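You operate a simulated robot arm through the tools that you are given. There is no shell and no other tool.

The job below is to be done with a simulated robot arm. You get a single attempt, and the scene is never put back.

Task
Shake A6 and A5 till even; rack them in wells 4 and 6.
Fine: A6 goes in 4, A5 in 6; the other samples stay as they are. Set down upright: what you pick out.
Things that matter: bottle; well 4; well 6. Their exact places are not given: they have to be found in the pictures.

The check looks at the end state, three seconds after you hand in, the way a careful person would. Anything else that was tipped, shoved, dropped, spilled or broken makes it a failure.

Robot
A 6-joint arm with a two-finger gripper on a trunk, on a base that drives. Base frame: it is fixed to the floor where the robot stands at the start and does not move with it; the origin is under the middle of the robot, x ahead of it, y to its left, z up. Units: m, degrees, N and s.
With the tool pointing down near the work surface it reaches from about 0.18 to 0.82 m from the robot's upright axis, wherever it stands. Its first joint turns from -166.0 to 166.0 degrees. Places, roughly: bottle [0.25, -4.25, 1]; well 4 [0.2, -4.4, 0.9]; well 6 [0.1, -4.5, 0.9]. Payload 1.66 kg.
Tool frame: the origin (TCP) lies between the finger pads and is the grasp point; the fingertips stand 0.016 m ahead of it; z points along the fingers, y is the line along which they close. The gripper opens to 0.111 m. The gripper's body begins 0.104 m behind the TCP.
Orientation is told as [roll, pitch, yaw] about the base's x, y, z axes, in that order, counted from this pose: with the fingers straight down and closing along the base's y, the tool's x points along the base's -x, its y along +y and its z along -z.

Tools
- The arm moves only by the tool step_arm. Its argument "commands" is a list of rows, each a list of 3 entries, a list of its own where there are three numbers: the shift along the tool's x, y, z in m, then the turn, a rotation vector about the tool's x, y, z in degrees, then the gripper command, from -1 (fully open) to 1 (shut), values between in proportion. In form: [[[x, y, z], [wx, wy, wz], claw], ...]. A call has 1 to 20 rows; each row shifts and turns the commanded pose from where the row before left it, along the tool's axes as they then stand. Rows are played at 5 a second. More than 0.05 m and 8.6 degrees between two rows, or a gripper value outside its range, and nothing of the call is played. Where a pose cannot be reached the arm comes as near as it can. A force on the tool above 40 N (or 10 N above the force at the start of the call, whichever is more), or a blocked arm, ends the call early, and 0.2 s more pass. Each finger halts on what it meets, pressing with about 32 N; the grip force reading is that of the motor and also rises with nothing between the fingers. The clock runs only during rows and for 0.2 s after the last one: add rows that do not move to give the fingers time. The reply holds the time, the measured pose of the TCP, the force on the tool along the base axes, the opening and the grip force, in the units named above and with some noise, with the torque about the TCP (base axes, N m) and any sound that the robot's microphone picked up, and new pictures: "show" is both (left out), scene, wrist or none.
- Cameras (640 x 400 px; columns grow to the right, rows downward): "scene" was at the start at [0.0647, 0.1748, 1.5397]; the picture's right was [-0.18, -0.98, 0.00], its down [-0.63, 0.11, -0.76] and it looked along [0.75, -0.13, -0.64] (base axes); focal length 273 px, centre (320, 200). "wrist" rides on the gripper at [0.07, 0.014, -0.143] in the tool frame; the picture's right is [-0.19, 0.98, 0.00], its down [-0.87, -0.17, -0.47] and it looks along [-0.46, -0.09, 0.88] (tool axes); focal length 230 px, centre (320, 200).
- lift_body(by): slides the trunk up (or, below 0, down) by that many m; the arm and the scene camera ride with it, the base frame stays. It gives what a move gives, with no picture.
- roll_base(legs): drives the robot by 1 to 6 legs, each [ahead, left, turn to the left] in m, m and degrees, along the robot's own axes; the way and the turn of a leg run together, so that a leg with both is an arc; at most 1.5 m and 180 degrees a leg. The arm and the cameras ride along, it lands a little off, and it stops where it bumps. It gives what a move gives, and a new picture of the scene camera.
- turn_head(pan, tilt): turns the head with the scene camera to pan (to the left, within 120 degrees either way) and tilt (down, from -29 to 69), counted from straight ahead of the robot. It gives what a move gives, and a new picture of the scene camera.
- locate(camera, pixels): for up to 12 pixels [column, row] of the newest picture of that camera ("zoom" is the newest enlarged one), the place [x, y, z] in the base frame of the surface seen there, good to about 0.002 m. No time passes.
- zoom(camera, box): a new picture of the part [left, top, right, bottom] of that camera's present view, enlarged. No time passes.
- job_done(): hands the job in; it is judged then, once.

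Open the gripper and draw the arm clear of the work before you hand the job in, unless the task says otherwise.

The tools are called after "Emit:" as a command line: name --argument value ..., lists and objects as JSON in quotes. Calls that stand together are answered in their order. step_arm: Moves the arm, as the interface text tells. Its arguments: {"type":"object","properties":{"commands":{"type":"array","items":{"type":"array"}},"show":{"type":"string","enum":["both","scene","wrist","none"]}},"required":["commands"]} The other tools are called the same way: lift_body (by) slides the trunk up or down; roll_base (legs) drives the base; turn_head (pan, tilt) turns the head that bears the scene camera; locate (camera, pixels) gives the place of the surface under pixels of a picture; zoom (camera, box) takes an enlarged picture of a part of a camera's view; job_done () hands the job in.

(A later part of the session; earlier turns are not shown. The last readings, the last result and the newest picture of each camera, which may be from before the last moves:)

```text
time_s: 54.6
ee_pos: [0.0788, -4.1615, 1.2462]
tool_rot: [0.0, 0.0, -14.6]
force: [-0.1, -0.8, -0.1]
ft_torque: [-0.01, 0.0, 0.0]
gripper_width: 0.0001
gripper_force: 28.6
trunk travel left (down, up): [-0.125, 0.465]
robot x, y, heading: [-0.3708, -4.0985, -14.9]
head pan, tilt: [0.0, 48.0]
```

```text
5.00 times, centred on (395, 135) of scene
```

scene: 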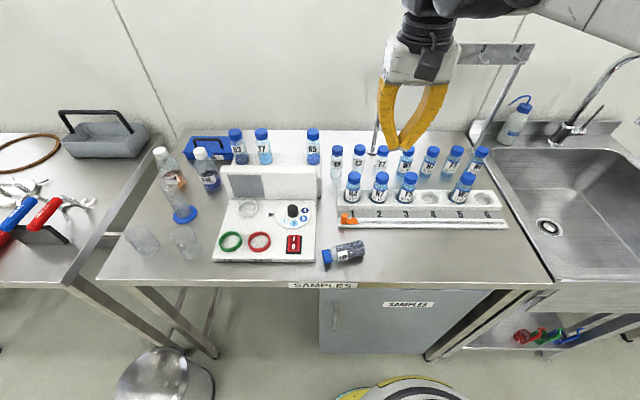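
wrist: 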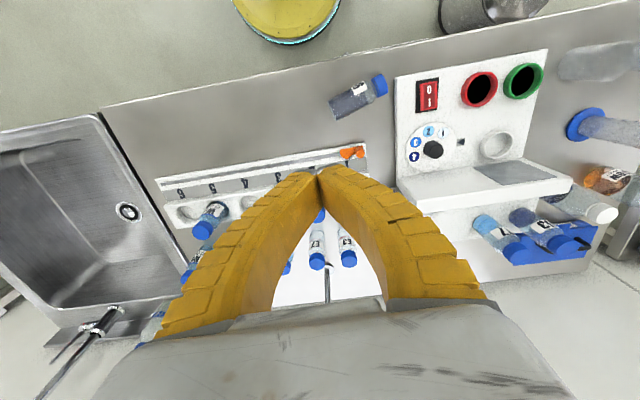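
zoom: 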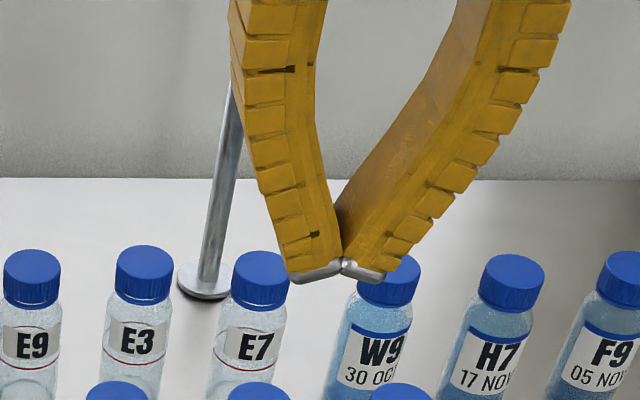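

The gripper closed to 0: the bottle slipped out during the combined shake-and-turn and now lies on its side on the bench at (343,252). I inspect it for damage or a spill before doing anything.

Emit:
zoom --camera "scene" --box '[300, 220, 390, 276]'

Emit:
locate --camera "scene" --pixels '[[326, 258], [334, 255], [343, 252], [352, 249], [360, 247], [343, 262], [370, 255], [337, 240]]'

Emit:
zoom --camera "wrist" --box '[300, 60, 420, 140]'

```text
7.11 times, centred on (345, 248) of scene
```

zoom: 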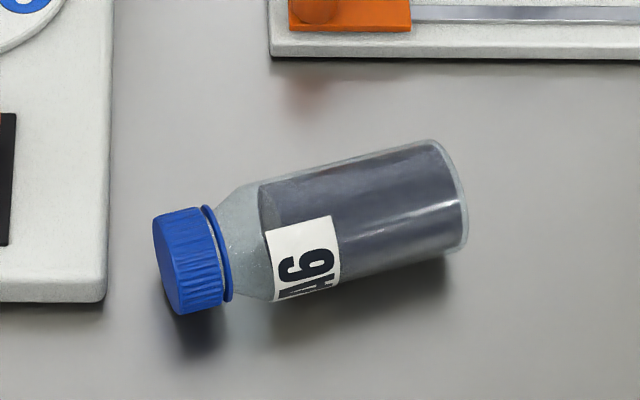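

```text
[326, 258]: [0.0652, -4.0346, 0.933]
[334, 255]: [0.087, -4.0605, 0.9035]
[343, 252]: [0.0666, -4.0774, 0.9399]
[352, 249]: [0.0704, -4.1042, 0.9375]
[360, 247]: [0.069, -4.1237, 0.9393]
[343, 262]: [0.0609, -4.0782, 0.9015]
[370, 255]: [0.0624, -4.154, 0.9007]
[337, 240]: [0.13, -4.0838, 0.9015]
```

```text
5.00 times, centred on (360, 100) of wrist
```

zoom: 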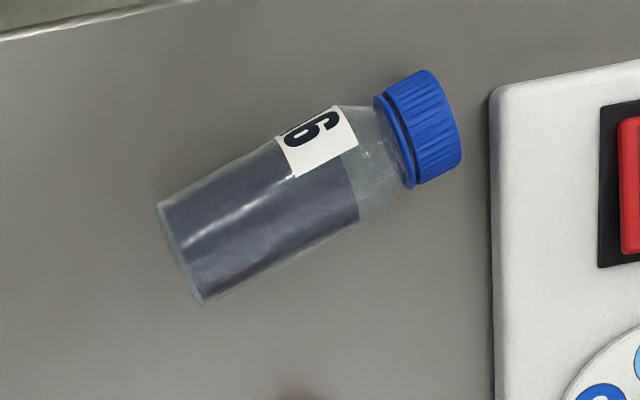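

A6 is intact with its cap on and nothing spilled, and its liquid now looks evenly grey-blue from base to shoulder. I let a moment pass with the arm still, opening the fingers, to see whether the bottle is at rest.

Emit:
step_arm --commands '[[[0, 0, 0], [0, 0, 0], -0.08], [[0, 0, 0], [0, 0, 0], -0.08], [[0, 0, 0], [0, 0, 0], -0.08]]' --show "both"

Emit:
zoom --camera "scene" --box '[300, 220, 390, 276]'

Emit:
locate --camera "zoom" --pixels '[[190, 230], [260, 225], [330, 195], [380, 180], [440, 165], [465, 200], [160, 260], [195, 300], [280, 305], [60, 200], [60, 280], [110, 300]]'

```text
time_s: 55.4
ee_pos: [0.0801, -4.1608, 1.247]
tool_rot: [-0.1, 0.0, -14.7]
force: [0.0, 0.2, 0.0]
ft_torque: [0.01, -0.02, 0.0]
gripper_width: 0.062
gripper_force: 0.9
trunk travel left (down, up): [-0.125, 0.465]
robot x, y, heading: [-0.3661, -4.0983, -14.9]
head pan, tilt: [0.0, 48.0]
```

scene: 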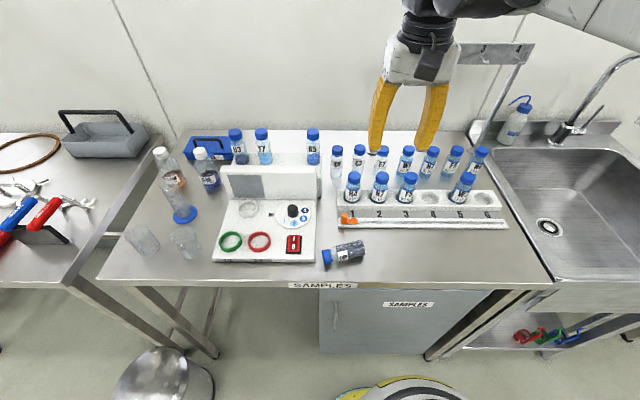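
wrist: 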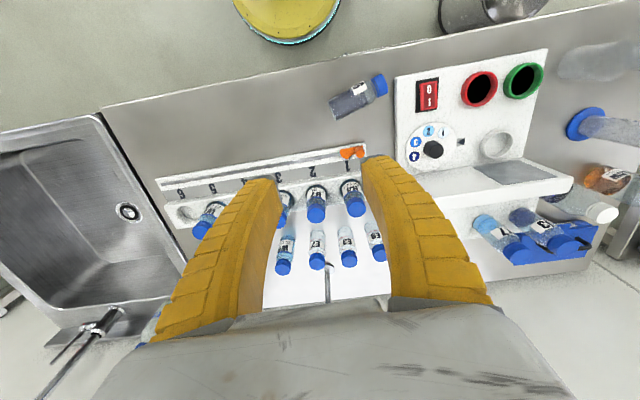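

```text
7.11 times, centred on (345, 248) of scene
```

zoom: 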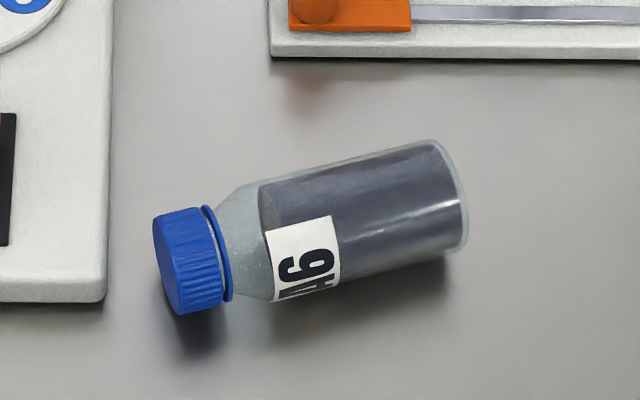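

```text
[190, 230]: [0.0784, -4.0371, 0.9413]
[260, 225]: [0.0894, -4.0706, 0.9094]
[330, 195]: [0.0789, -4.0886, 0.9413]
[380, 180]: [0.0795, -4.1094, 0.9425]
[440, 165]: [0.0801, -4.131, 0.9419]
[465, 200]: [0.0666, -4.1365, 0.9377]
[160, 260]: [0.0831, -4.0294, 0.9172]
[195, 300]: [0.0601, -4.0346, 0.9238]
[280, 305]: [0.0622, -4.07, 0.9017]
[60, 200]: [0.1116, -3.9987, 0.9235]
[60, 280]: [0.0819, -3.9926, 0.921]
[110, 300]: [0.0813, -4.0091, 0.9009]
```

The bottle is at rest, its axis nearly along base y: cap end y ≈ -4.03, base end y ≈ -4.137. I sample points across the body to find its axis line.

Emit:
locate --camera "zoom" --pixels '[[375, 156], [377, 170], [380, 185], [382, 200], [385, 215], [388, 230], [390, 245], [392, 258], [395, 266], [400, 272], [430, 145], [455, 250]]'

Emit:
locate --camera "wrist" --pixels '[[338, 110], [349, 103], [360, 97], [370, 92], [378, 86], [355, 90], [364, 105], [345, 95], [356, 110], [433, 150], [420, 130], [400, 70]]'

```text
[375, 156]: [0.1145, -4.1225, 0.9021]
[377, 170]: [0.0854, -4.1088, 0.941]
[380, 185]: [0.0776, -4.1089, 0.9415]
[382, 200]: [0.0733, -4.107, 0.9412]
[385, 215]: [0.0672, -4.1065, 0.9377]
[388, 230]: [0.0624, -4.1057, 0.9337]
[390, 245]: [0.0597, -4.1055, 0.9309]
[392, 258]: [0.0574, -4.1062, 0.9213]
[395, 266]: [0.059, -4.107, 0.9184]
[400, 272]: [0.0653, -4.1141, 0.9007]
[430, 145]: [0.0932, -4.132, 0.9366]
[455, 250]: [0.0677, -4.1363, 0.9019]
```

```text
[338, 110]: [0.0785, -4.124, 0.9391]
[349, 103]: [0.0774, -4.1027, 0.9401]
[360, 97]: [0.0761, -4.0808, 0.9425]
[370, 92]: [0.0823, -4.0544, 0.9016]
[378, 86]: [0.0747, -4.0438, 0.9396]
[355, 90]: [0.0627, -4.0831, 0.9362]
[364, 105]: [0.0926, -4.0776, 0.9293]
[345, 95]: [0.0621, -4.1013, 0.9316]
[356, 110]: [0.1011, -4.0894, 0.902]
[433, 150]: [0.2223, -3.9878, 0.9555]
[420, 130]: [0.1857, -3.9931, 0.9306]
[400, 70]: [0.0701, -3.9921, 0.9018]
```

The bottle axis runs along x ≈ 0.077, z ≈ 0.9215, cap end toward +y. To right it I'd grip across the body with the tool down, then tilt the tool 90° so the cap is up. I first rehearse that empty in free air, starting with the yaw to -90°.

Emit:
step_arm --commands '[[[0, 0, 0], [0, 0, 8.3], -0.08], [[0, 0, 0], [0, 0, 8.3], -0.08], [[0, 0, 0], [0, 0, 8.3], -0.08], [[0, 0, 0], [0, 0, 8.3], -0.08], [[0, 0, 0], [0, 0, 8.3], -0.08], [[0, 0, 0], [0, 0, 8.3], -0.08], [[0, 0, 0], [0, 0, 8.3], -0.08], [[0, 0, 0], [0, 0, 8.3], -0.08], [[0, 0, 0], [0, 0, 8.3], -0.08], [[0, 0, 0], [0, 0, 0], -0.08]]' --show "none"

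Emit:
step_arm --commands '[[[0, 0, 0], [0, 8.2, 0], -0.08], [[0, 0, 0], [0, 8.2, 0], -0.08], [[0, 0, 0], [0, 8.2, 0], -0.08], [[0, 0, 0], [0, 8.2, 0], -0.08], [[0, 0, 0], [0, 8.2, 0], -0.08], [[0, 0, 0], [0, 8.2, 0], -0.08], [[0, 0, 0], [0, 8.2, 0], -0.08], [[0, 0, 0], [0, 8.2, 0], -0.08], [[0, 0, 0], [0, 8.2, 0], -0.08], [[0, 0, 0], [0, 8.2, 0], -0.08], [[0, 0, 0], [0, 8, 0], -0.08], [[0, 0, 0], [0, 0, 0], -0.08]]' --show "both"

```text
time_s: 57.6
ee_pos: [0.0802, -4.1619, 1.2473]
tool_rot: [0.0, 0.0, -89.5]
force: [0.6, -0.6, 0.1]
ft_torque: [0.02, 0.01, -0.03]
gripper_width: 0.0618
gripper_force: 0.8
trunk travel left (down, up): [-0.125, 0.465]
robot x, y, heading: [-0.3678, -4.0977, -15.1]
head pan, tilt: [0.0, 48.0]
```

```text
time_s: 60.2
ee_pos: [0.1284, -4.0726, 1.2477]
tool_rot: [-167.7, 89.9, 102.6]
force: [-0.1, -0.5, 0.1]
ft_torque: [0.0, -0.03, 0.03]
gripper_width: 0.0618
gripper_force: 1.8
out of reach, approached as far as the arm can: row 7, 8, 9, 10, 11
trunk travel left (down, up): [-0.125, 0.465]
robot x, y, heading: [-0.3695, -4.0966, -14.7]
head pan, tilt: [0.0, 48.0]
```

scene: 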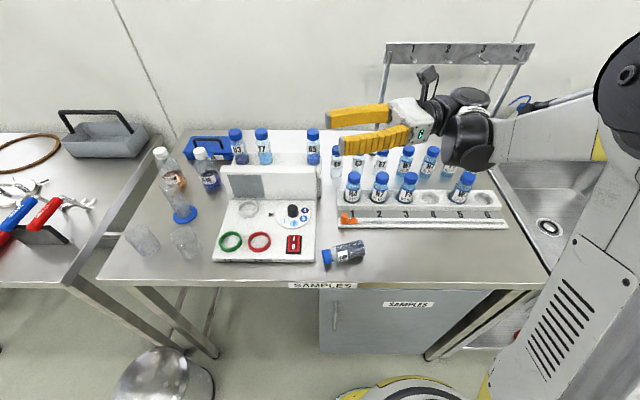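
wrist: 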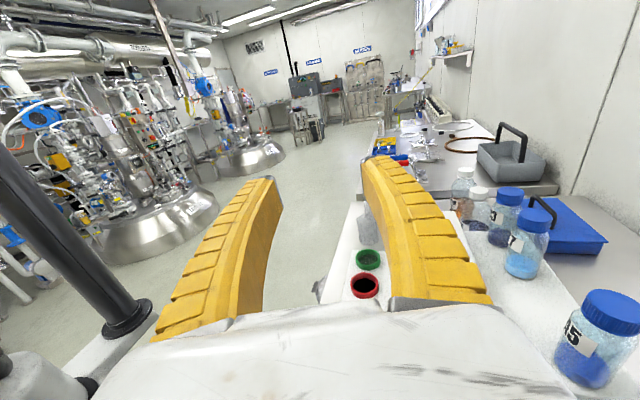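

Horizontal is reached, though the TCP drifted to (0.128,-4.073), so this spot is at the edge of the arm's range. A gentler plan is to pick with the tool leaning 30° and finish at 60°. I back off to 60° tilt to see where the arm can hold that.

Emit:
step_arm --commands '[[[0, 0, 0], [0, -7.5, 0], -0.08], [[0, 0, 0], [0, -7.5, 0], -0.08], [[0, 0, 0], [0, -7.5, 0], -0.08], [[0, 0, 0], [0, -7.5, 0], -0.08], [[0, 0, 0], [0, 0, 0], -0.08]]' --show "scene"

```text
time_s: 61.4
ee_pos: [0.1278, -4.0733, 1.2493]
tool_rot: [0.0, 59.9, -89.3]
force: [0.4, 0.8, -0.1]
ft_torque: [0.0, -0.01, -0.01]
gripper_width: 0.0618
gripper_force: 1.4
trunk travel left (down, up): [-0.125, 0.465]
robot x, y, heading: [-0.365, -4.0978, -15.0]
head pan, tilt: [0.0, 48.0]
```

scene: 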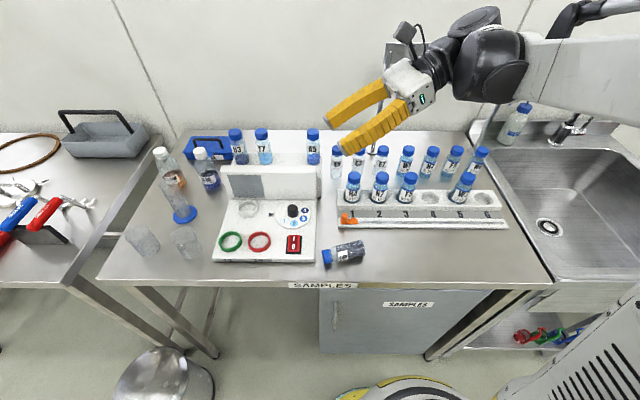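

The arm holds 60° tilt here without complaint. I test lowering it in that tilt to about (0.078,-4.095,1.05), still above everything, to see whether a set-down there would be in reach.

Emit:
step_arm --commands '[[[-0.0307, -0.0083, 0.0135], [0, 0, 0], -0.08], [[-0.0307, -0.0083, 0.0135], [0, 0, 0], -0.08], [[-0.0307, -0.0083, 0.0135], [0, 0, 0], -0.08], [[-0.0307, -0.0083, 0.0135], [0, 0, 0], -0.08], [[-0.0307, -0.0083, 0.0135], [0, 0, 0], -0.08], [[-0.0307, -0.0083, 0.0135], [0, 0, 0], -0.08], [[0, 0, 0], [0, 0, 0], -0.08]]' --show "scene"

```text
time_s: 63.0
ee_pos: [0.0794, -4.0975, 1.0467]
tool_rot: [0.0, 60.0, -89.4]
force: [0.0, 0.0, -0.2]
ft_torque: [-0.05, 0.02, 0.01]
gripper_width: 0.0617
gripper_force: 1.7
trunk travel left (down, up): [-0.125, 0.465]
robot x, y, heading: [-0.3722, -4.0958, -14.9]
head pan, tilt: [0.0, 48.0]
```

scene: 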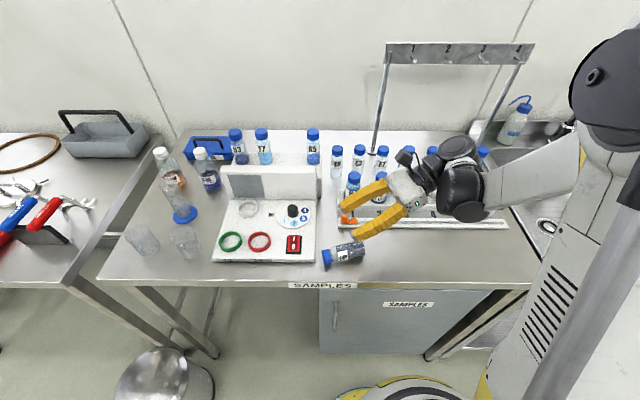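

Reachable here with 60° tilt. But the wrist hub at (465,190) hangs over the rack bottles, so I measure how low it comes.

Emit:
locate --camera "scene" --pixels '[[468, 218], [455, 212], [485, 210], [465, 180], [440, 190], [425, 200], [415, 205], [500, 210], [520, 180], [470, 205]]'

Emit:
zoom --camera "scene" --box '[310, 120, 530, 260]'

```text
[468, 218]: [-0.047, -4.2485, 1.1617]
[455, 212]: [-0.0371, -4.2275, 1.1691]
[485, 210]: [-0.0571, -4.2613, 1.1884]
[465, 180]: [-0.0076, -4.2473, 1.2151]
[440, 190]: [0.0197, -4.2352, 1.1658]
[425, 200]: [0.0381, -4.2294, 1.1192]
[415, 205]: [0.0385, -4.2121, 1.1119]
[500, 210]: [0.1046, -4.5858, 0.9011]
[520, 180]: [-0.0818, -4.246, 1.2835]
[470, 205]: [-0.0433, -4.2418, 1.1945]
```

```text
2.86 times, centred on (420, 190) of scene
```

zoom: 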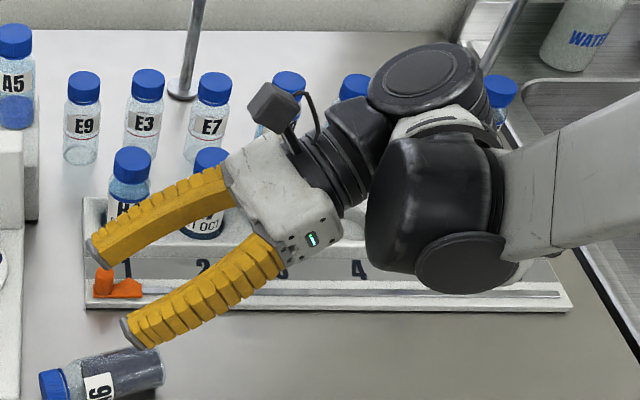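

The hub's lowest point is z ≈ 1.16 and it sits in front of the rack, so the final set-down lower by 0.1 m stays clear. I rise to z 1.15 and rehearse the pick tilt of -30° above the bottle.

Emit:
step_arm --commands '[[[0.0313, -0.001, -0.0125], [0, 0, 0], -0.08], [[0.0313, -0.001, -0.0125], [0, 0, 0], -0.08], [[0.0313, 0, -0.0125], [0, 0, 0], -0.08], [[0, 0, 0], [0, -8.2, 0], -0.08], [[0, 0, 0], [0, -8.2, 0], -0.08], [[0, 0, 0], [0, -8.2, 0], -0.08], [[0, 0, 0], [0, -8.2, 0], -0.08], [[0, 0, 0], [0, -8.2, 0], -0.08], [[0, 0, 0], [0, -8.2, 0], -0.08], [[0, 0, 0], [0, -8.2, 0], -0.08], [[0, 0, 0], [0, -8.2, 0], -0.08], [[0, 0, 0], [0, -8.2, 0], -0.08], [[0, 0, 0], [0, -8.2, 0], -0.08], [[0, 0, 0], [0, -8, 0], -0.08], [[0, 0, 0], [0, 0, 0], -0.08]]' --show "both"

```text
time_s: 66.2
ee_pos: [0.0764, -4.08, 1.1477]
tool_rot: [0.0, -30.0, -89.4]
force: [0.2, 0.1, 0.6]
ft_torque: [-0.01, 0.01, -0.01]
gripper_width: 0.0618
gripper_force: 1.1
trunk travel left (down, up): [-0.125, 0.465]
robot x, y, heading: [-0.3665, -4.1003, -14.8]
head pan, tilt: [0.0, 48.0]
```

scene: 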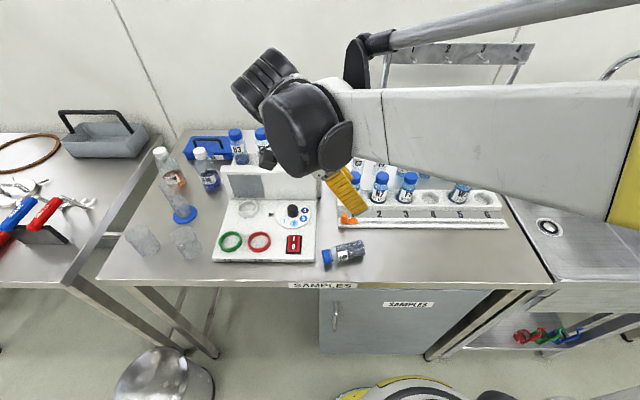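
wrist: 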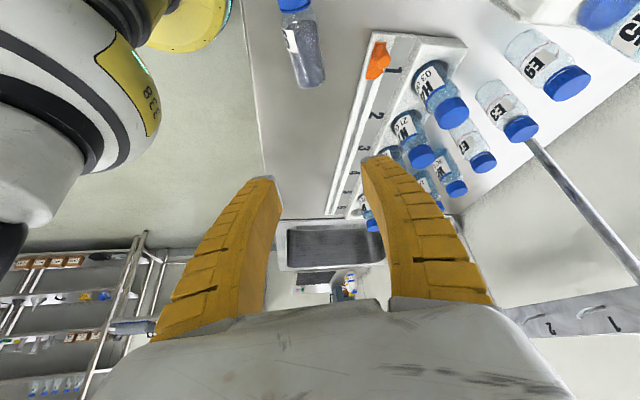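

The -30° pose is reached cleanly above the bottle. I check where the wrist parts near (300,150) and (265,155) are before lowering 0.22 m.

Emit:
locate --camera "scene" --pixels '[[300, 165], [285, 150], [265, 157], [262, 120], [270, 70], [240, 95], [330, 160], [310, 175], [345, 150]]'

Emit:
zoom --camera "scene" --box '[220, 40, 400, 280]'

```text
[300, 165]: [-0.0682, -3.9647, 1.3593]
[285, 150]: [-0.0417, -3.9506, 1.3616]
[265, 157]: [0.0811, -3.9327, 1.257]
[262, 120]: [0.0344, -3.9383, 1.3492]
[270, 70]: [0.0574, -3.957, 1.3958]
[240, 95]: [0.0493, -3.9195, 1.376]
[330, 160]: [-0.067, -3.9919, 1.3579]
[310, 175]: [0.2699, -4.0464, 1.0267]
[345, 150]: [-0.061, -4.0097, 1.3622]
```

```text
1.67 times, centred on (310, 160) of scene
```

zoom: 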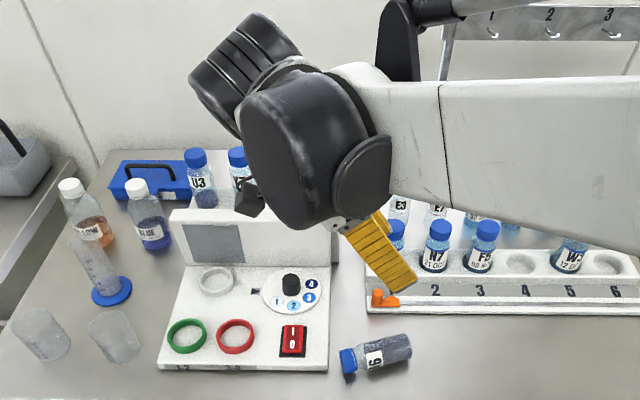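

The wrist parts stay above z ≈ 1.04 after lowering, over a device that is at most 0.956 there. I lower 0.12 m first and check alignment with the wrist camera.

Emit:
step_arm --commands '[[[0.015, 0, 0.026], [0, 0, 0], -0.08], [[0.015, 0, 0.026], [0, 0, 0], -0.08], [[0.015, 0, 0.026], [0, 0, 0], -0.08], [[0.015, 0, 0.026], [0, 0, 0], -0.08], [[0, 0, 0], [0, 0, 0], -0.08]]' --show "both"

Emit:
zoom --camera "wrist" --box '[240, 20, 400, 200]'

```text
time_s: 67.4
ee_pos: [0.0765, -4.0802, 1.0274]
tool_rot: [0.0, -30.1, -89.5]
force: [0.5, -0.5, 0.8]
ft_torque: [0.0, -0.04, 0.01]
gripper_width: 0.062
gripper_force: 1.6
trunk travel left (down, up): [-0.125, 0.465]
robot x, y, heading: [-0.3684, -4.0974, -15.0]
head pan, tilt: [0.0, 48.0]
```

scene: 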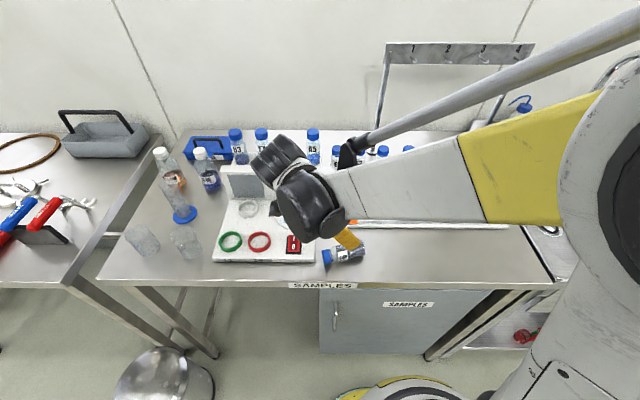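
wrist: 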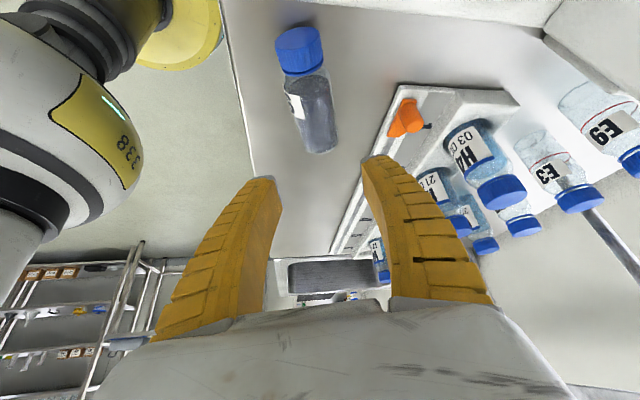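

```text
2.22 times, centred on (320, 110) of wrist
```

zoom: 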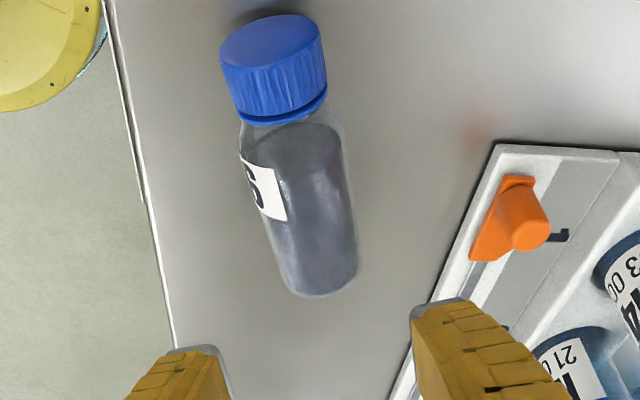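

A6 lies between the finger lines, its contents evenly grey. I sample its surface with locate to refine the axis before going down the last 0.1 m.

Emit:
locate --camera "zoom" --pixels '[[300, 180], [320, 180], [335, 180], [290, 250], [310, 250], [330, 250], [345, 250], [275, 250], [270, 60], [300, 60], [240, 60], [325, 292]]'

```text
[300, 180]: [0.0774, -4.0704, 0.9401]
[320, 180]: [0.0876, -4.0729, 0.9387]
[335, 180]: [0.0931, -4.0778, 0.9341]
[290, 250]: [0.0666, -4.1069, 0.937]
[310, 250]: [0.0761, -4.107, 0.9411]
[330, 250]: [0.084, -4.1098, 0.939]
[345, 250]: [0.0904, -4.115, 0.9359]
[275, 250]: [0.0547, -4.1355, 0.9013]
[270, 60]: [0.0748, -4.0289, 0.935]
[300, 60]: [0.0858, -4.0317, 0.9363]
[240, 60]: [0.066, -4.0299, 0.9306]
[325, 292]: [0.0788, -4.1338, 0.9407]
```

The axis is at x ≈ 0.077, matching the TCP's 0.0765. I lower the last 0.1 m to z ≈ 0.927, straddling the body.

Emit:
step_arm --commands '[[[0.0117, 0.0002, 0.0222], [0, 0, 0], -0.08], [[0.0117, 0.0002, 0.0222], [0, 0, 0], -0.08], [[0.0117, 0.0002, 0.0222], [0, 0, 0], -0.08], [[0.0117, 0, 0.0222], [0, 0, 0], -0.08], [[0, 0, 0], [0, 0, 0], -0.08]]' --show "both"

```text
time_s: 68.6
ee_pos: [0.077, -4.0841, 0.9282]
tool_rot: [0.0, -30.1, -89.4]
force: [-0.5, -0.2, -0.9]
ft_torque: [0.0, 0.0, 0.01]
gripper_width: 0.0619
gripper_force: 1.3
trunk travel left (down, up): [-0.125, 0.465]
robot x, y, heading: [-0.3697, -4.0998, -15.0]
head pan, tilt: [0.0, 48.0]
```

scene: 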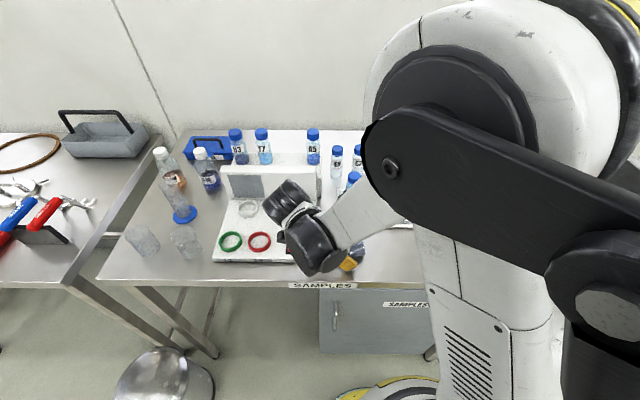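
wrist: 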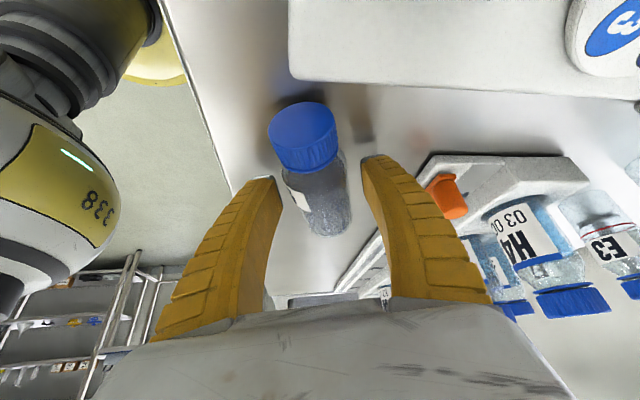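

The fingers straddle the bottle's middle with no contact force. I close gently.

Emit:
step_arm --commands '[[[0, 0, 0], [0, 0, 0], 0.1], [[0, 0, 0], [0, 0, 0], 0.25], [[0, 0, 0], [0, 0, 0], 0.4], [[0, 0, 0], [0, 0, 0], 0.6], [[0, 0, 0], [0, 0, 0], 1], [[0, 0, 0], [0, 0, 0], 1]]' --show "wrist"

```text
time_s: 70.0
ee_pos: [0.0764, -4.0833, 0.9291]
tool_rot: [0.0, -30.0, -89.4]
force: [2.3, 3.1, 15.9]
ft_torque: [-0.12, -0.11, 0.03]
gripper_width: 0.0374
gripper_force: 32.1
trunk travel left (down, up): [-0.125, 0.465]
robot x, y, heading: [-0.3624, -4.0999, -14.8]
head pan, tilt: [0.0, 48.0]
```

wrist: 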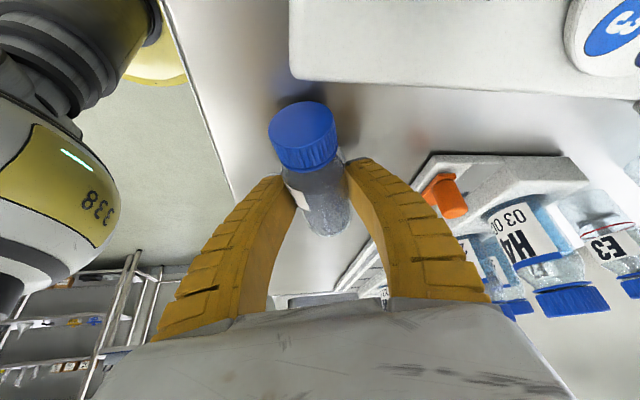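

Gripped at 0.0374 m; the 16 N upward force suggests the fingertips touch the bench lightly. I lift straight up slowly.

Emit:
step_arm --commands '[[[-0.0025, 0, -0.0043], [0, 0, 0], 1], [[-0.005, 0, -0.0087], [0, 0, 0], 1], [[-0.01, 0, -0.0173], [0, 0, 0], 1], [[-0.01, 0, -0.0173], [0, 0, 0], 1], [[-0.0125, 0, -0.0217], [0, 0, 0], 1], [[-0.0125, 0, -0.0217], [0, 0, 0], 1], [[0, 0, 0], [0, 0, 0], 1]]' --show "both"

```text
time_s: 71.6
ee_pos: [0.0788, -4.0856, 1.0333]
tool_rot: [0.1, -29.9, -89.4]
force: [-0.6, 0.0, -0.5]
ft_torque: [-0.01, -0.03, -0.03]
gripper_width: 0.0352
gripper_force: 32.1
trunk travel left (down, up): [-0.125, 0.465]
robot x, y, heading: [-0.3696, -4.0975, -15.3]
head pan, tilt: [0.0, 48.0]
```

scene: 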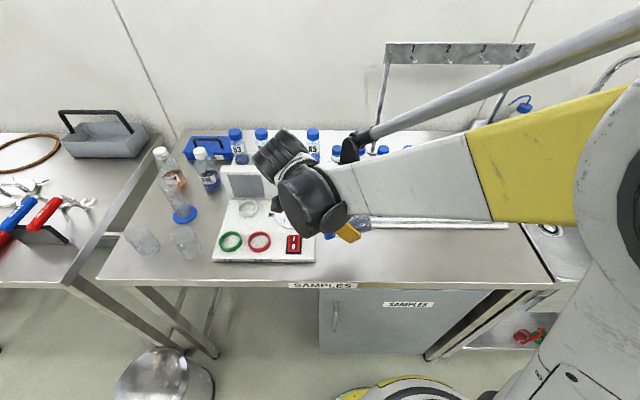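
wrist: 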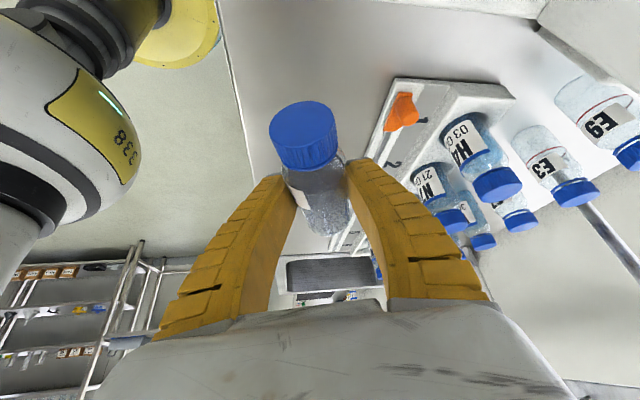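

Held firmly. I rise to z ≈ 1.14, then rotate 90° in gentle 6° steps so the cap comes up.

Emit:
step_arm --commands '[[[-0.01375, 0, -0.0238], [0, 0, 0], 1], [[-0.01375, 0, -0.0238], [0, 0, 0], 1], [[-0.01375, 0, -0.0238], [0, 0, 0], 1], [[-0.01375, 0, -0.0238], [0, 0, 0], 1], [[0, 0, 0], [0, 0, 0], 1], [[0, 0, 0], [0, 6, 0], 1], [[0, 0, 0], [0, 6, 0], 1], [[0, 0, 0], [0, 6, 0], 1], [[0, 0, 0], [0, 6, 0], 1], [[0, 0, 0], [0, 6, 0], 1], [[0, 0, 0], [0, 6, 0], 1], [[0, 0, 0], [0, 6, 0], 1], [[0, 0, 0], [0, 6, 0], 1], [[0, 0, 0], [0, 0, 0], 1]]' --show "both"

```text
time_s: 74.6
ee_pos: [0.0771, -4.0861, 1.1425]
tool_rot: [0.0, 17.9, -89.3]
force: [0.0, -0.7, -0.4]
ft_torque: [0.01, -0.01, 0.01]
gripper_width: 0.0349
gripper_force: 31.5
trunk travel left (down, up): [-0.125, 0.465]
robot x, y, heading: [-0.3652, -4.1015, -15.0]
head pan, tilt: [0.0, 48.0]
```

scene: 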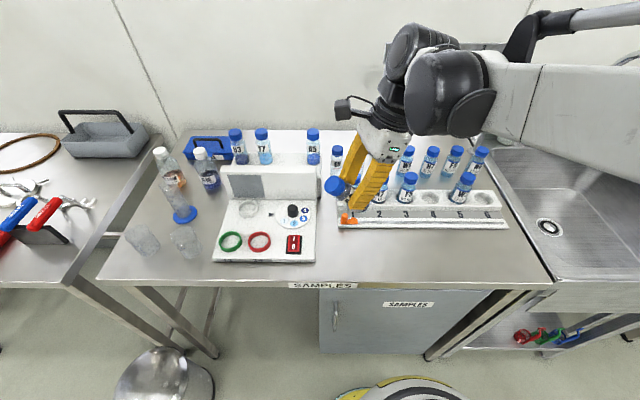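
wrist: 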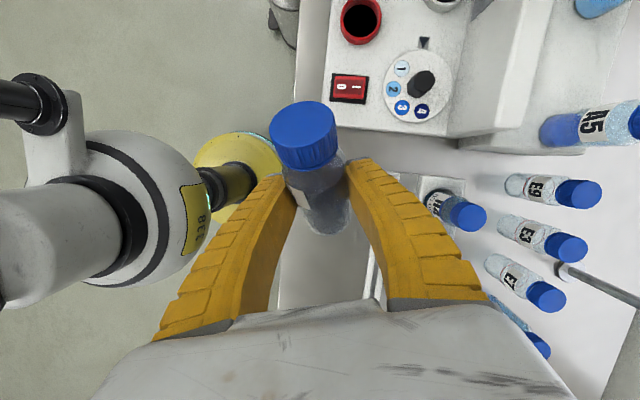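

The bottle is turning with the hand and sits unchanged between the fingers. I go on through the last 42° to bring it upright.

Emit:
step_arm --commands '[[[0, 0, 0], [0, 6, 0], 1], [[0, 0, 0], [0, 6, 0], 1], [[0, 0, 0], [0, 6, 0], 1], [[0, 0, 0], [0, 6, 0], 1], [[0, 0, 0], [0, 6, 0], 1], [[0, 0, 0], [0, 6, 0], 1], [[0, 0, 0], [0, 6, 0], 1], [[0, 0, 0], [0, 0, 0], 1]]' --show "both"

Emit:
zoom --camera "scene" --box '[300, 140, 460, 240]'

```text
time_s: 76.4
ee_pos: [0.0767, -4.0856, 1.1425]
tool_rot: [0.0, 60.0, -89.4]
force: [-0.4, 0.5, 0.2]
ft_torque: [-0.01, 0.01, 0.01]
gripper_width: 0.0352
gripper_force: 31.7
trunk travel left (down, up): [-0.125, 0.465]
robot x, y, heading: [-0.3659, -4.0992, -15.1]
head pan, tilt: [0.0, 48.0]
```

scene: 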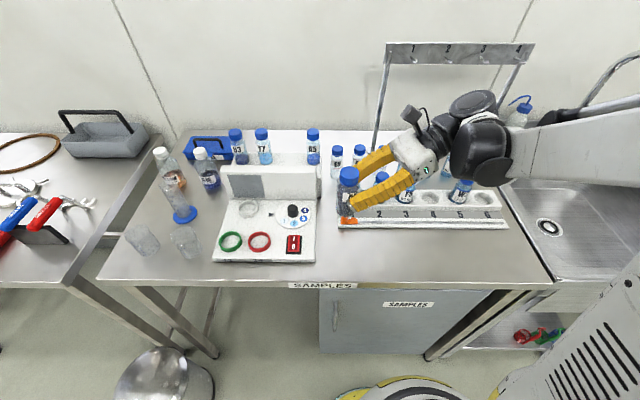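
wrist: 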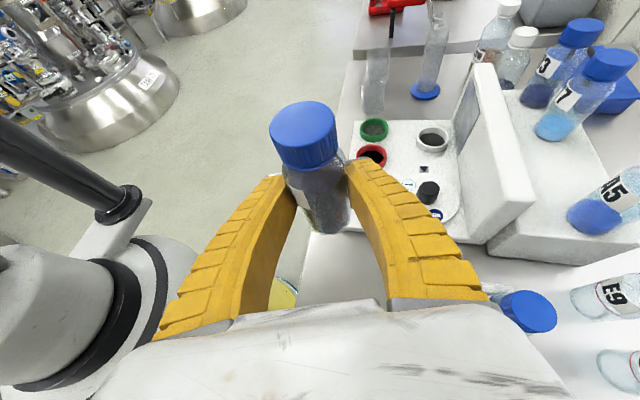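

```text
4.00 times, centred on (380, 190) of scene
```

zoom: 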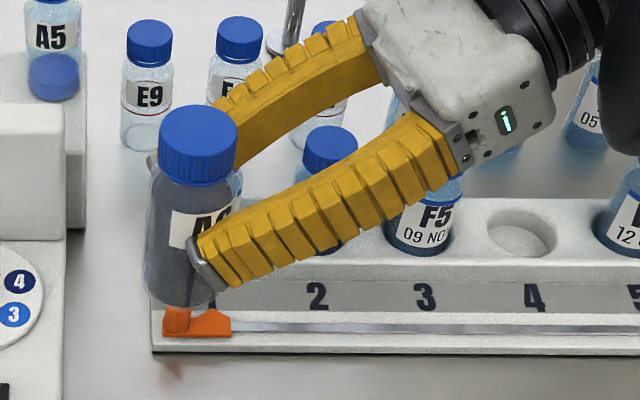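

A6 is upright in the hand, its contents evenly grey. I lower it over the free bench patch, stopping just above the surface.

Emit:
step_arm --commands '[[[-0.0245, 0, 0.01417], [0, 0, 0], 1], [[-0.0245, 0, 0.01417], [0, 0, 0], 1], [[-0.0245, 0, 0.01417], [0, 0, 0], 1], [[-0.0245, 0, 0.01417], [0, 0, 0], 1], [[-0.0245, 0, 0.01417], [0, 0, 0], 1], [[-0.0245, 0, 0.01417], [0, 0, 0], 1], [[0, 0, 0], [0, 0, 0], 1]]' --show "both"

Emit:
zoom --camera "scene" --box '[290, 180, 410, 280]'

```text
time_s: 78.0
ee_pos: [0.0766, -4.0811, 0.9717]
tool_rot: [-0.1, 60.0, -89.4]
force: [-0.1, 0.2, -0.5]
ft_torque: [0.03, 0.0, 0.01]
gripper_width: 0.0351
gripper_force: 31.8
trunk travel left (down, up): [-0.125, 0.465]
robot x, y, heading: [-0.3694, -4.1023, -14.9]
head pan, tilt: [0.0, 48.0]
```

scene: 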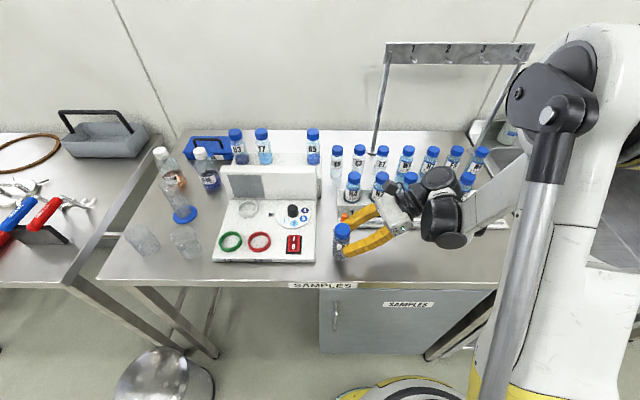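
wrist: 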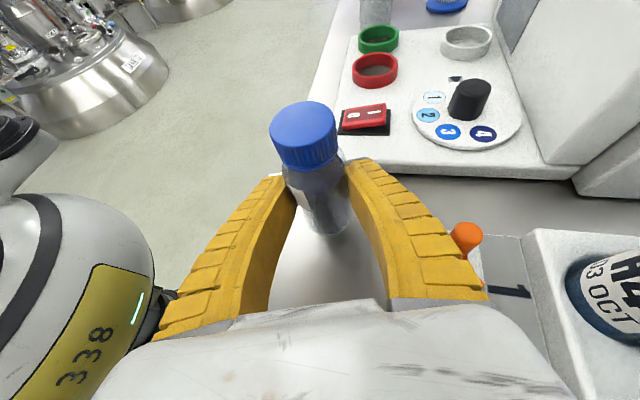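

```text
4.00 times, centred on (350, 230) of scene
```

zoom: 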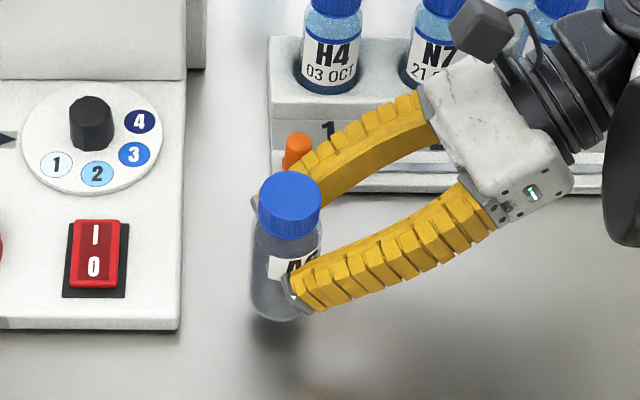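

The base should be about 0.018 m above the bench. The far finger passes near the orange slider on the rack at (297,150), so I measure that gap before the last bit down.

Emit:
locate --camera "zoom" --pixels '[[297, 140], [297, 160], [285, 165], [330, 170], [350, 150], [310, 190], [290, 180], [290, 205], [275, 250], [275, 310], [258, 300], [440, 190]]'

```text
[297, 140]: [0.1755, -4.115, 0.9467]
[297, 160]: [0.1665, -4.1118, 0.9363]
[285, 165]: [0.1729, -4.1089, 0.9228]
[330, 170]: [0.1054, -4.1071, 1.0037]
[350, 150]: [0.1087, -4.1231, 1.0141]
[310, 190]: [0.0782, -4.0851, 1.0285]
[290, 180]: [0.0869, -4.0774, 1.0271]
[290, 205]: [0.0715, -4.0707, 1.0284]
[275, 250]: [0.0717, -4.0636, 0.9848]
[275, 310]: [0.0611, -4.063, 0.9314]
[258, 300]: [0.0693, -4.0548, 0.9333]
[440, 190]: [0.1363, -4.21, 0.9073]
```

The peg is 0.06 m from the finger, and the cap top at 1.0285 puts the base at about 0.9195. I lower 0.016 m, then inch down until the bench takes the bottle.

Emit:
step_arm --commands '[[[-0.0069, 0, 0.004], [0, 0, 0], 1], [[-0.0069, 0, 0.004], [0, 0, 0], 1], [[0, 0, 0], [0, 0, 0], 1]]' --show "none"

Emit:
step_arm --commands '[[[-0.0013, 0, 0.00075], [0, 0, 0], 1], [[0, 0, 0], [0, 0, 0], 1]]' --show "none"

Emit:
step_arm --commands '[[[-0.0013, 0, 0.00075], [0, 0, 0], 1], [[0, 0, 0], [0, 0, 0], 1]]' --show "both"

Emit:
zoom --camera "scene" --box '[290, 180, 410, 280]'

```text
time_s: 78.8
ee_pos: [0.0766, -4.0838, 0.9565]
tool_rot: [0.1, 60.1, -89.4]
force: [-1.2, 1.3, -1.5]
ft_torque: [0.01, 0.01, 0.0]
gripper_width: 0.0354
gripper_force: 31.8
trunk travel left (down, up): [-0.125, 0.465]
robot x, y, heading: [-0.3671, -4.0974, -14.9]
head pan, tilt: [0.0, 48.0]
```

```text
time_s: 79.4
ee_pos: [0.0769, -4.0846, 0.9552]
tool_rot: [-0.1, 60.0, -89.4]
force: [0.2, -0.5, -1.4]
ft_torque: [-0.03, -0.01, -0.02]
gripper_width: 0.0352
gripper_force: 31.7
trunk travel left (down, up): [-0.125, 0.465]
robot x, y, heading: [-0.3713, -4.0993, -15.1]
head pan, tilt: [0.0, 48.0]
```

```text
time_s: 80.0
ee_pos: [0.0774, -4.0832, 0.9547]
tool_rot: [0.1, 60.0, -89.3]
force: [2.3, -0.5, 8.9]
ft_torque: [-0.08, -0.03, -0.03]
gripper_width: 0.0355
gripper_force: 31.6
trunk travel left (down, up): [-0.125, 0.465]
robot x, y, heading: [-0.3642, -4.0966, -15.2]
head pan, tilt: [0.0, 48.0]
```

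scene: 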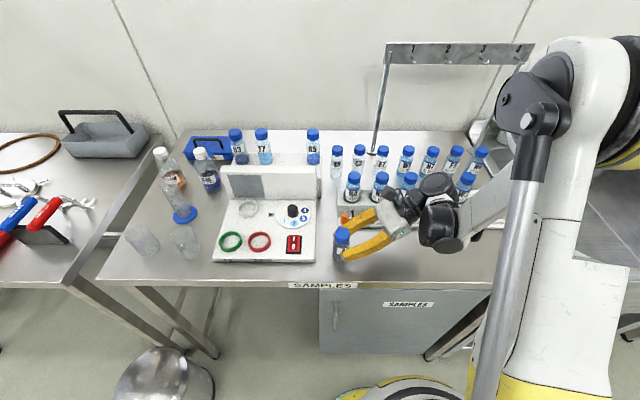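
wrist: 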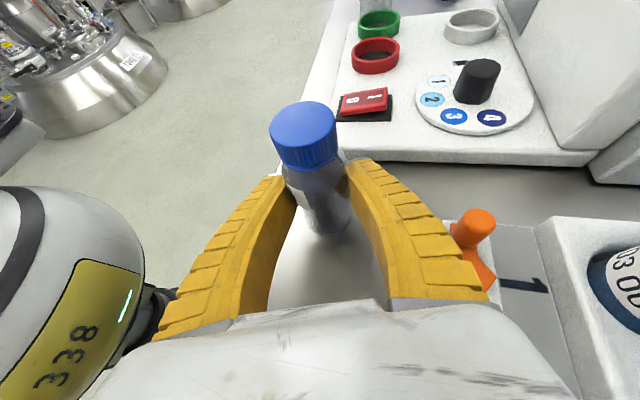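

```text
4.00 times, centred on (350, 230) of scene
```

zoom: 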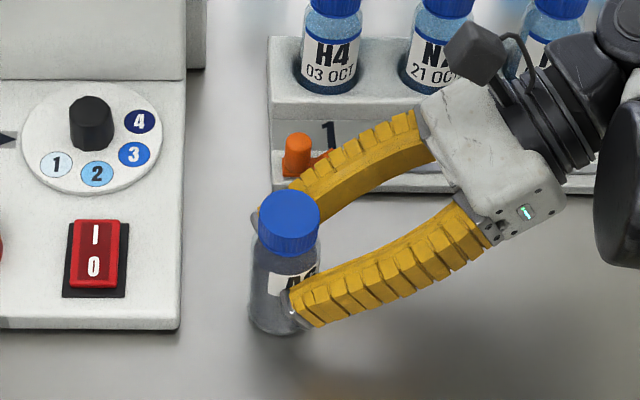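

Contact at about 9 N: the base is on the bench. I check that the cap's top is level before releasing.

Emit:
locate --camera "zoom" --pixels '[[290, 195], [265, 210], [315, 210], [290, 225], [290, 210], [262, 300], [262, 270], [275, 325], [275, 260]]'

Emit:
locate --camera "wrist" --pixels '[[303, 108], [285, 120], [320, 120], [303, 135], [303, 120], [335, 228], [320, 230]]'

```text
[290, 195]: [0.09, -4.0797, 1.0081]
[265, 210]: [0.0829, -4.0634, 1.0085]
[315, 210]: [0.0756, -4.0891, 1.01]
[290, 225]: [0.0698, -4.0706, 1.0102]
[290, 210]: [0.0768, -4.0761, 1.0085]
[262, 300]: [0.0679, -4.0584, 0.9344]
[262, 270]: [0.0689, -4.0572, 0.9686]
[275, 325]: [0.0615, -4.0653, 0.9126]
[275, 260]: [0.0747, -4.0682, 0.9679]
```

```text
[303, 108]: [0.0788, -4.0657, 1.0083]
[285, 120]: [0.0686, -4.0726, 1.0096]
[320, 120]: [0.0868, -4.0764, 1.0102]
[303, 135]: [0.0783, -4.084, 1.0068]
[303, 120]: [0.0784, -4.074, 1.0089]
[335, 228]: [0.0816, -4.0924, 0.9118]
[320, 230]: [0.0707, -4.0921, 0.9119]
```

The cap top is level within measurement noise at z ≈ 1.009, so A6 stands flat. I open the fingers step by step.

Emit:
step_arm --commands '[[[0, 0, 0], [0, 0, 0], 0.35], [[0, 0, 0], [0, 0, 0], 0.25], [[0, 0, 0], [0, 0, 0], 0.15], [[0, 0, 0], [0, 0, 0], 0.05], [[0, 0, 0], [0, 0, 0], -0.1], [[0, 0, 0], [0, 0, 0], -0.1]]' --show "both"

Emit:
zoom --camera "scene" --box '[290, 180, 410, 280]'

```text
time_s: 81.4
ee_pos: [0.0773, -4.0839, 0.9524]
tool_rot: [0.0, 60.0, -89.4]
force: [0.8, 0.5, 0.3]
ft_torque: [0.02, 0.03, 0.02]
gripper_width: 0.063
gripper_force: 1.5
trunk travel left (down, up): [-0.125, 0.465]
robot x, y, heading: [-0.3672, -4.0965, -14.9]
head pan, tilt: [0.0, 48.0]
```

scene: 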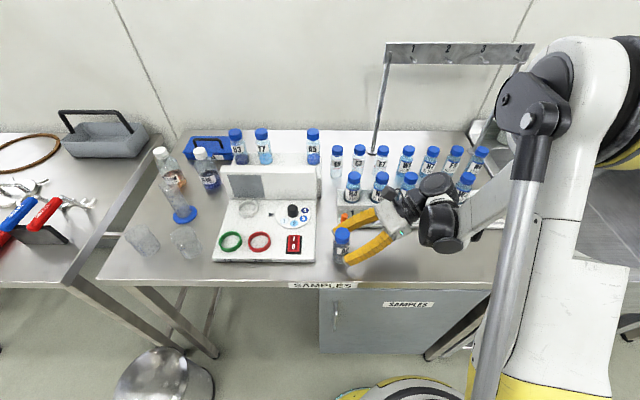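
wrist: 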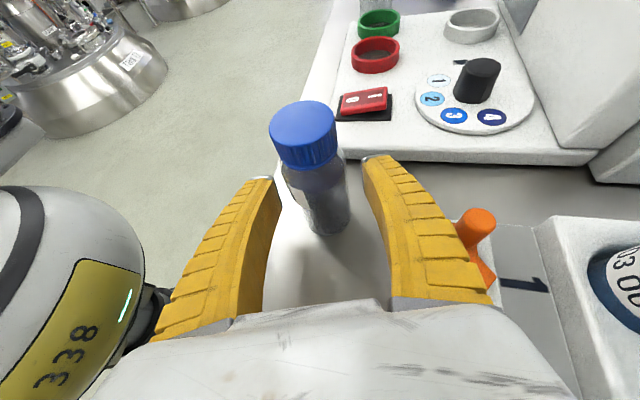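

```text
4.00 times, centred on (350, 230) of scene
```

zoom: 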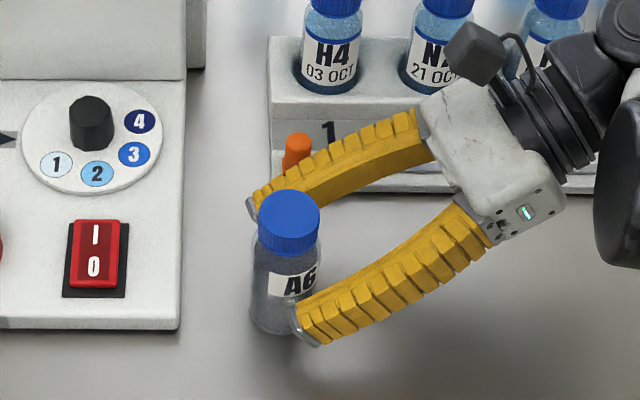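

A6 stands free and upright, with an even grey content. I back the hand straight out along its fingers, rise, and return the tool to pointing straight down with the front-to-back closing direction.

Emit:
step_arm --commands '[[[0, 0, -0.015], [0, 0, 0], -0.1], [[0, 0, -0.02], [0, 0, 0], -0.1], [[0, 0, -0.025], [0, 0, 0], -0.1], [[0, 0, -0.025], [0, 0, 0], -0.1], [[0, 0, -0.025], [0, 0, 0], -0.1], [[0.035, 0, -0.02], [0, 0, 0], -0.1], [[0.035, 0, -0.02], [0, 0, 0], -0.1], [[0.035, 0, -0.02], [0, 0, 0], -0.1], [[0.035, 0, -0.02], [0, 0, 0], -0.1], [[0, 0, 0], [0, 0, 0], -0.1]]' --show "scene"

Emit:
step_arm --commands '[[[0, 0, 0], [0, -7.5, 0], -0.1], [[0, 0, 0], [0, -7.5, 0], -0.1], [[0, 0, 0], [0, -7.5, 0], -0.1], [[0, 0, 0], [0, -7.5, 0], -0.1], [[0, 0, 0], [0, -7.5, 0], -0.1], [[0, 0, 0], [0, -7.5, 0], -0.1], [[0, 0, 0], [0, -7.5, 0], -0.1], [[0, 0, 0], [0, -7.5, 0], -0.1], [[0, 0, 0], [0, 0, 8.1], -0.1], [[0, 0, 0], [0, 0, 8.2], -0.1], [[0, 0, 0], [0, 0, 0], -0.1]]' --show "both"

```text
time_s: 83.6
ee_pos: [0.1026, -4.1399, 1.1695]
tool_rot: [0.5, 59.9, -89.4]
force: [-0.2, 0.7, 0.6]
ft_torque: [-0.01, 0.0, 0.01]
gripper_width: 0.0632
gripper_force: 0.9
out of reach, approached as far as the arm can: row 3, 4, 5
trunk travel left (down, up): [-0.125, 0.465]
robot x, y, heading: [-0.3682, -4.0987, -15.4]
head pan, tilt: [0.0, 48.0]
```

scene: 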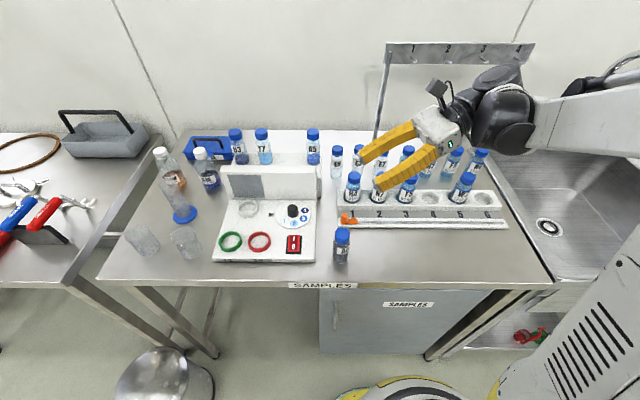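

```text
time_s: 86.0
ee_pos: [0.1009, -4.1398, 1.1694]
tool_rot: [0.0, 0.0, -105.8]
force: [1.1, -0.7, 0.4]
ft_torque: [0.0, 0.0, -0.02]
gripper_width: 0.0632
gripper_force: 1.1
trunk travel left (down, up): [-0.125, 0.465]
robot x, y, heading: [-0.3691, -4.0965, -15.1]
head pan, tilt: [0.0, 48.0]
```

scene: 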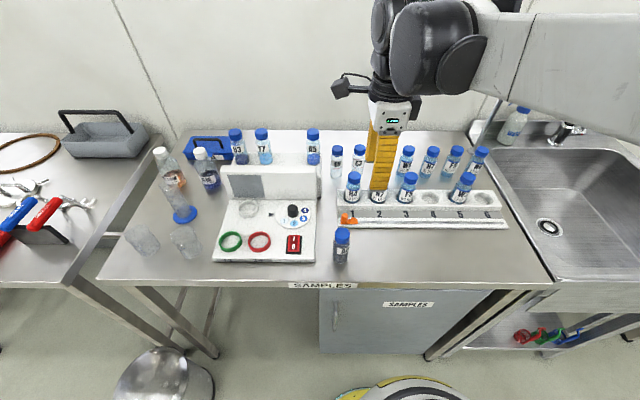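
wrist: 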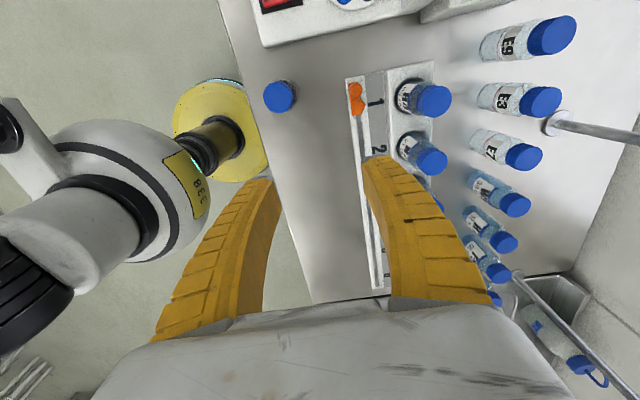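

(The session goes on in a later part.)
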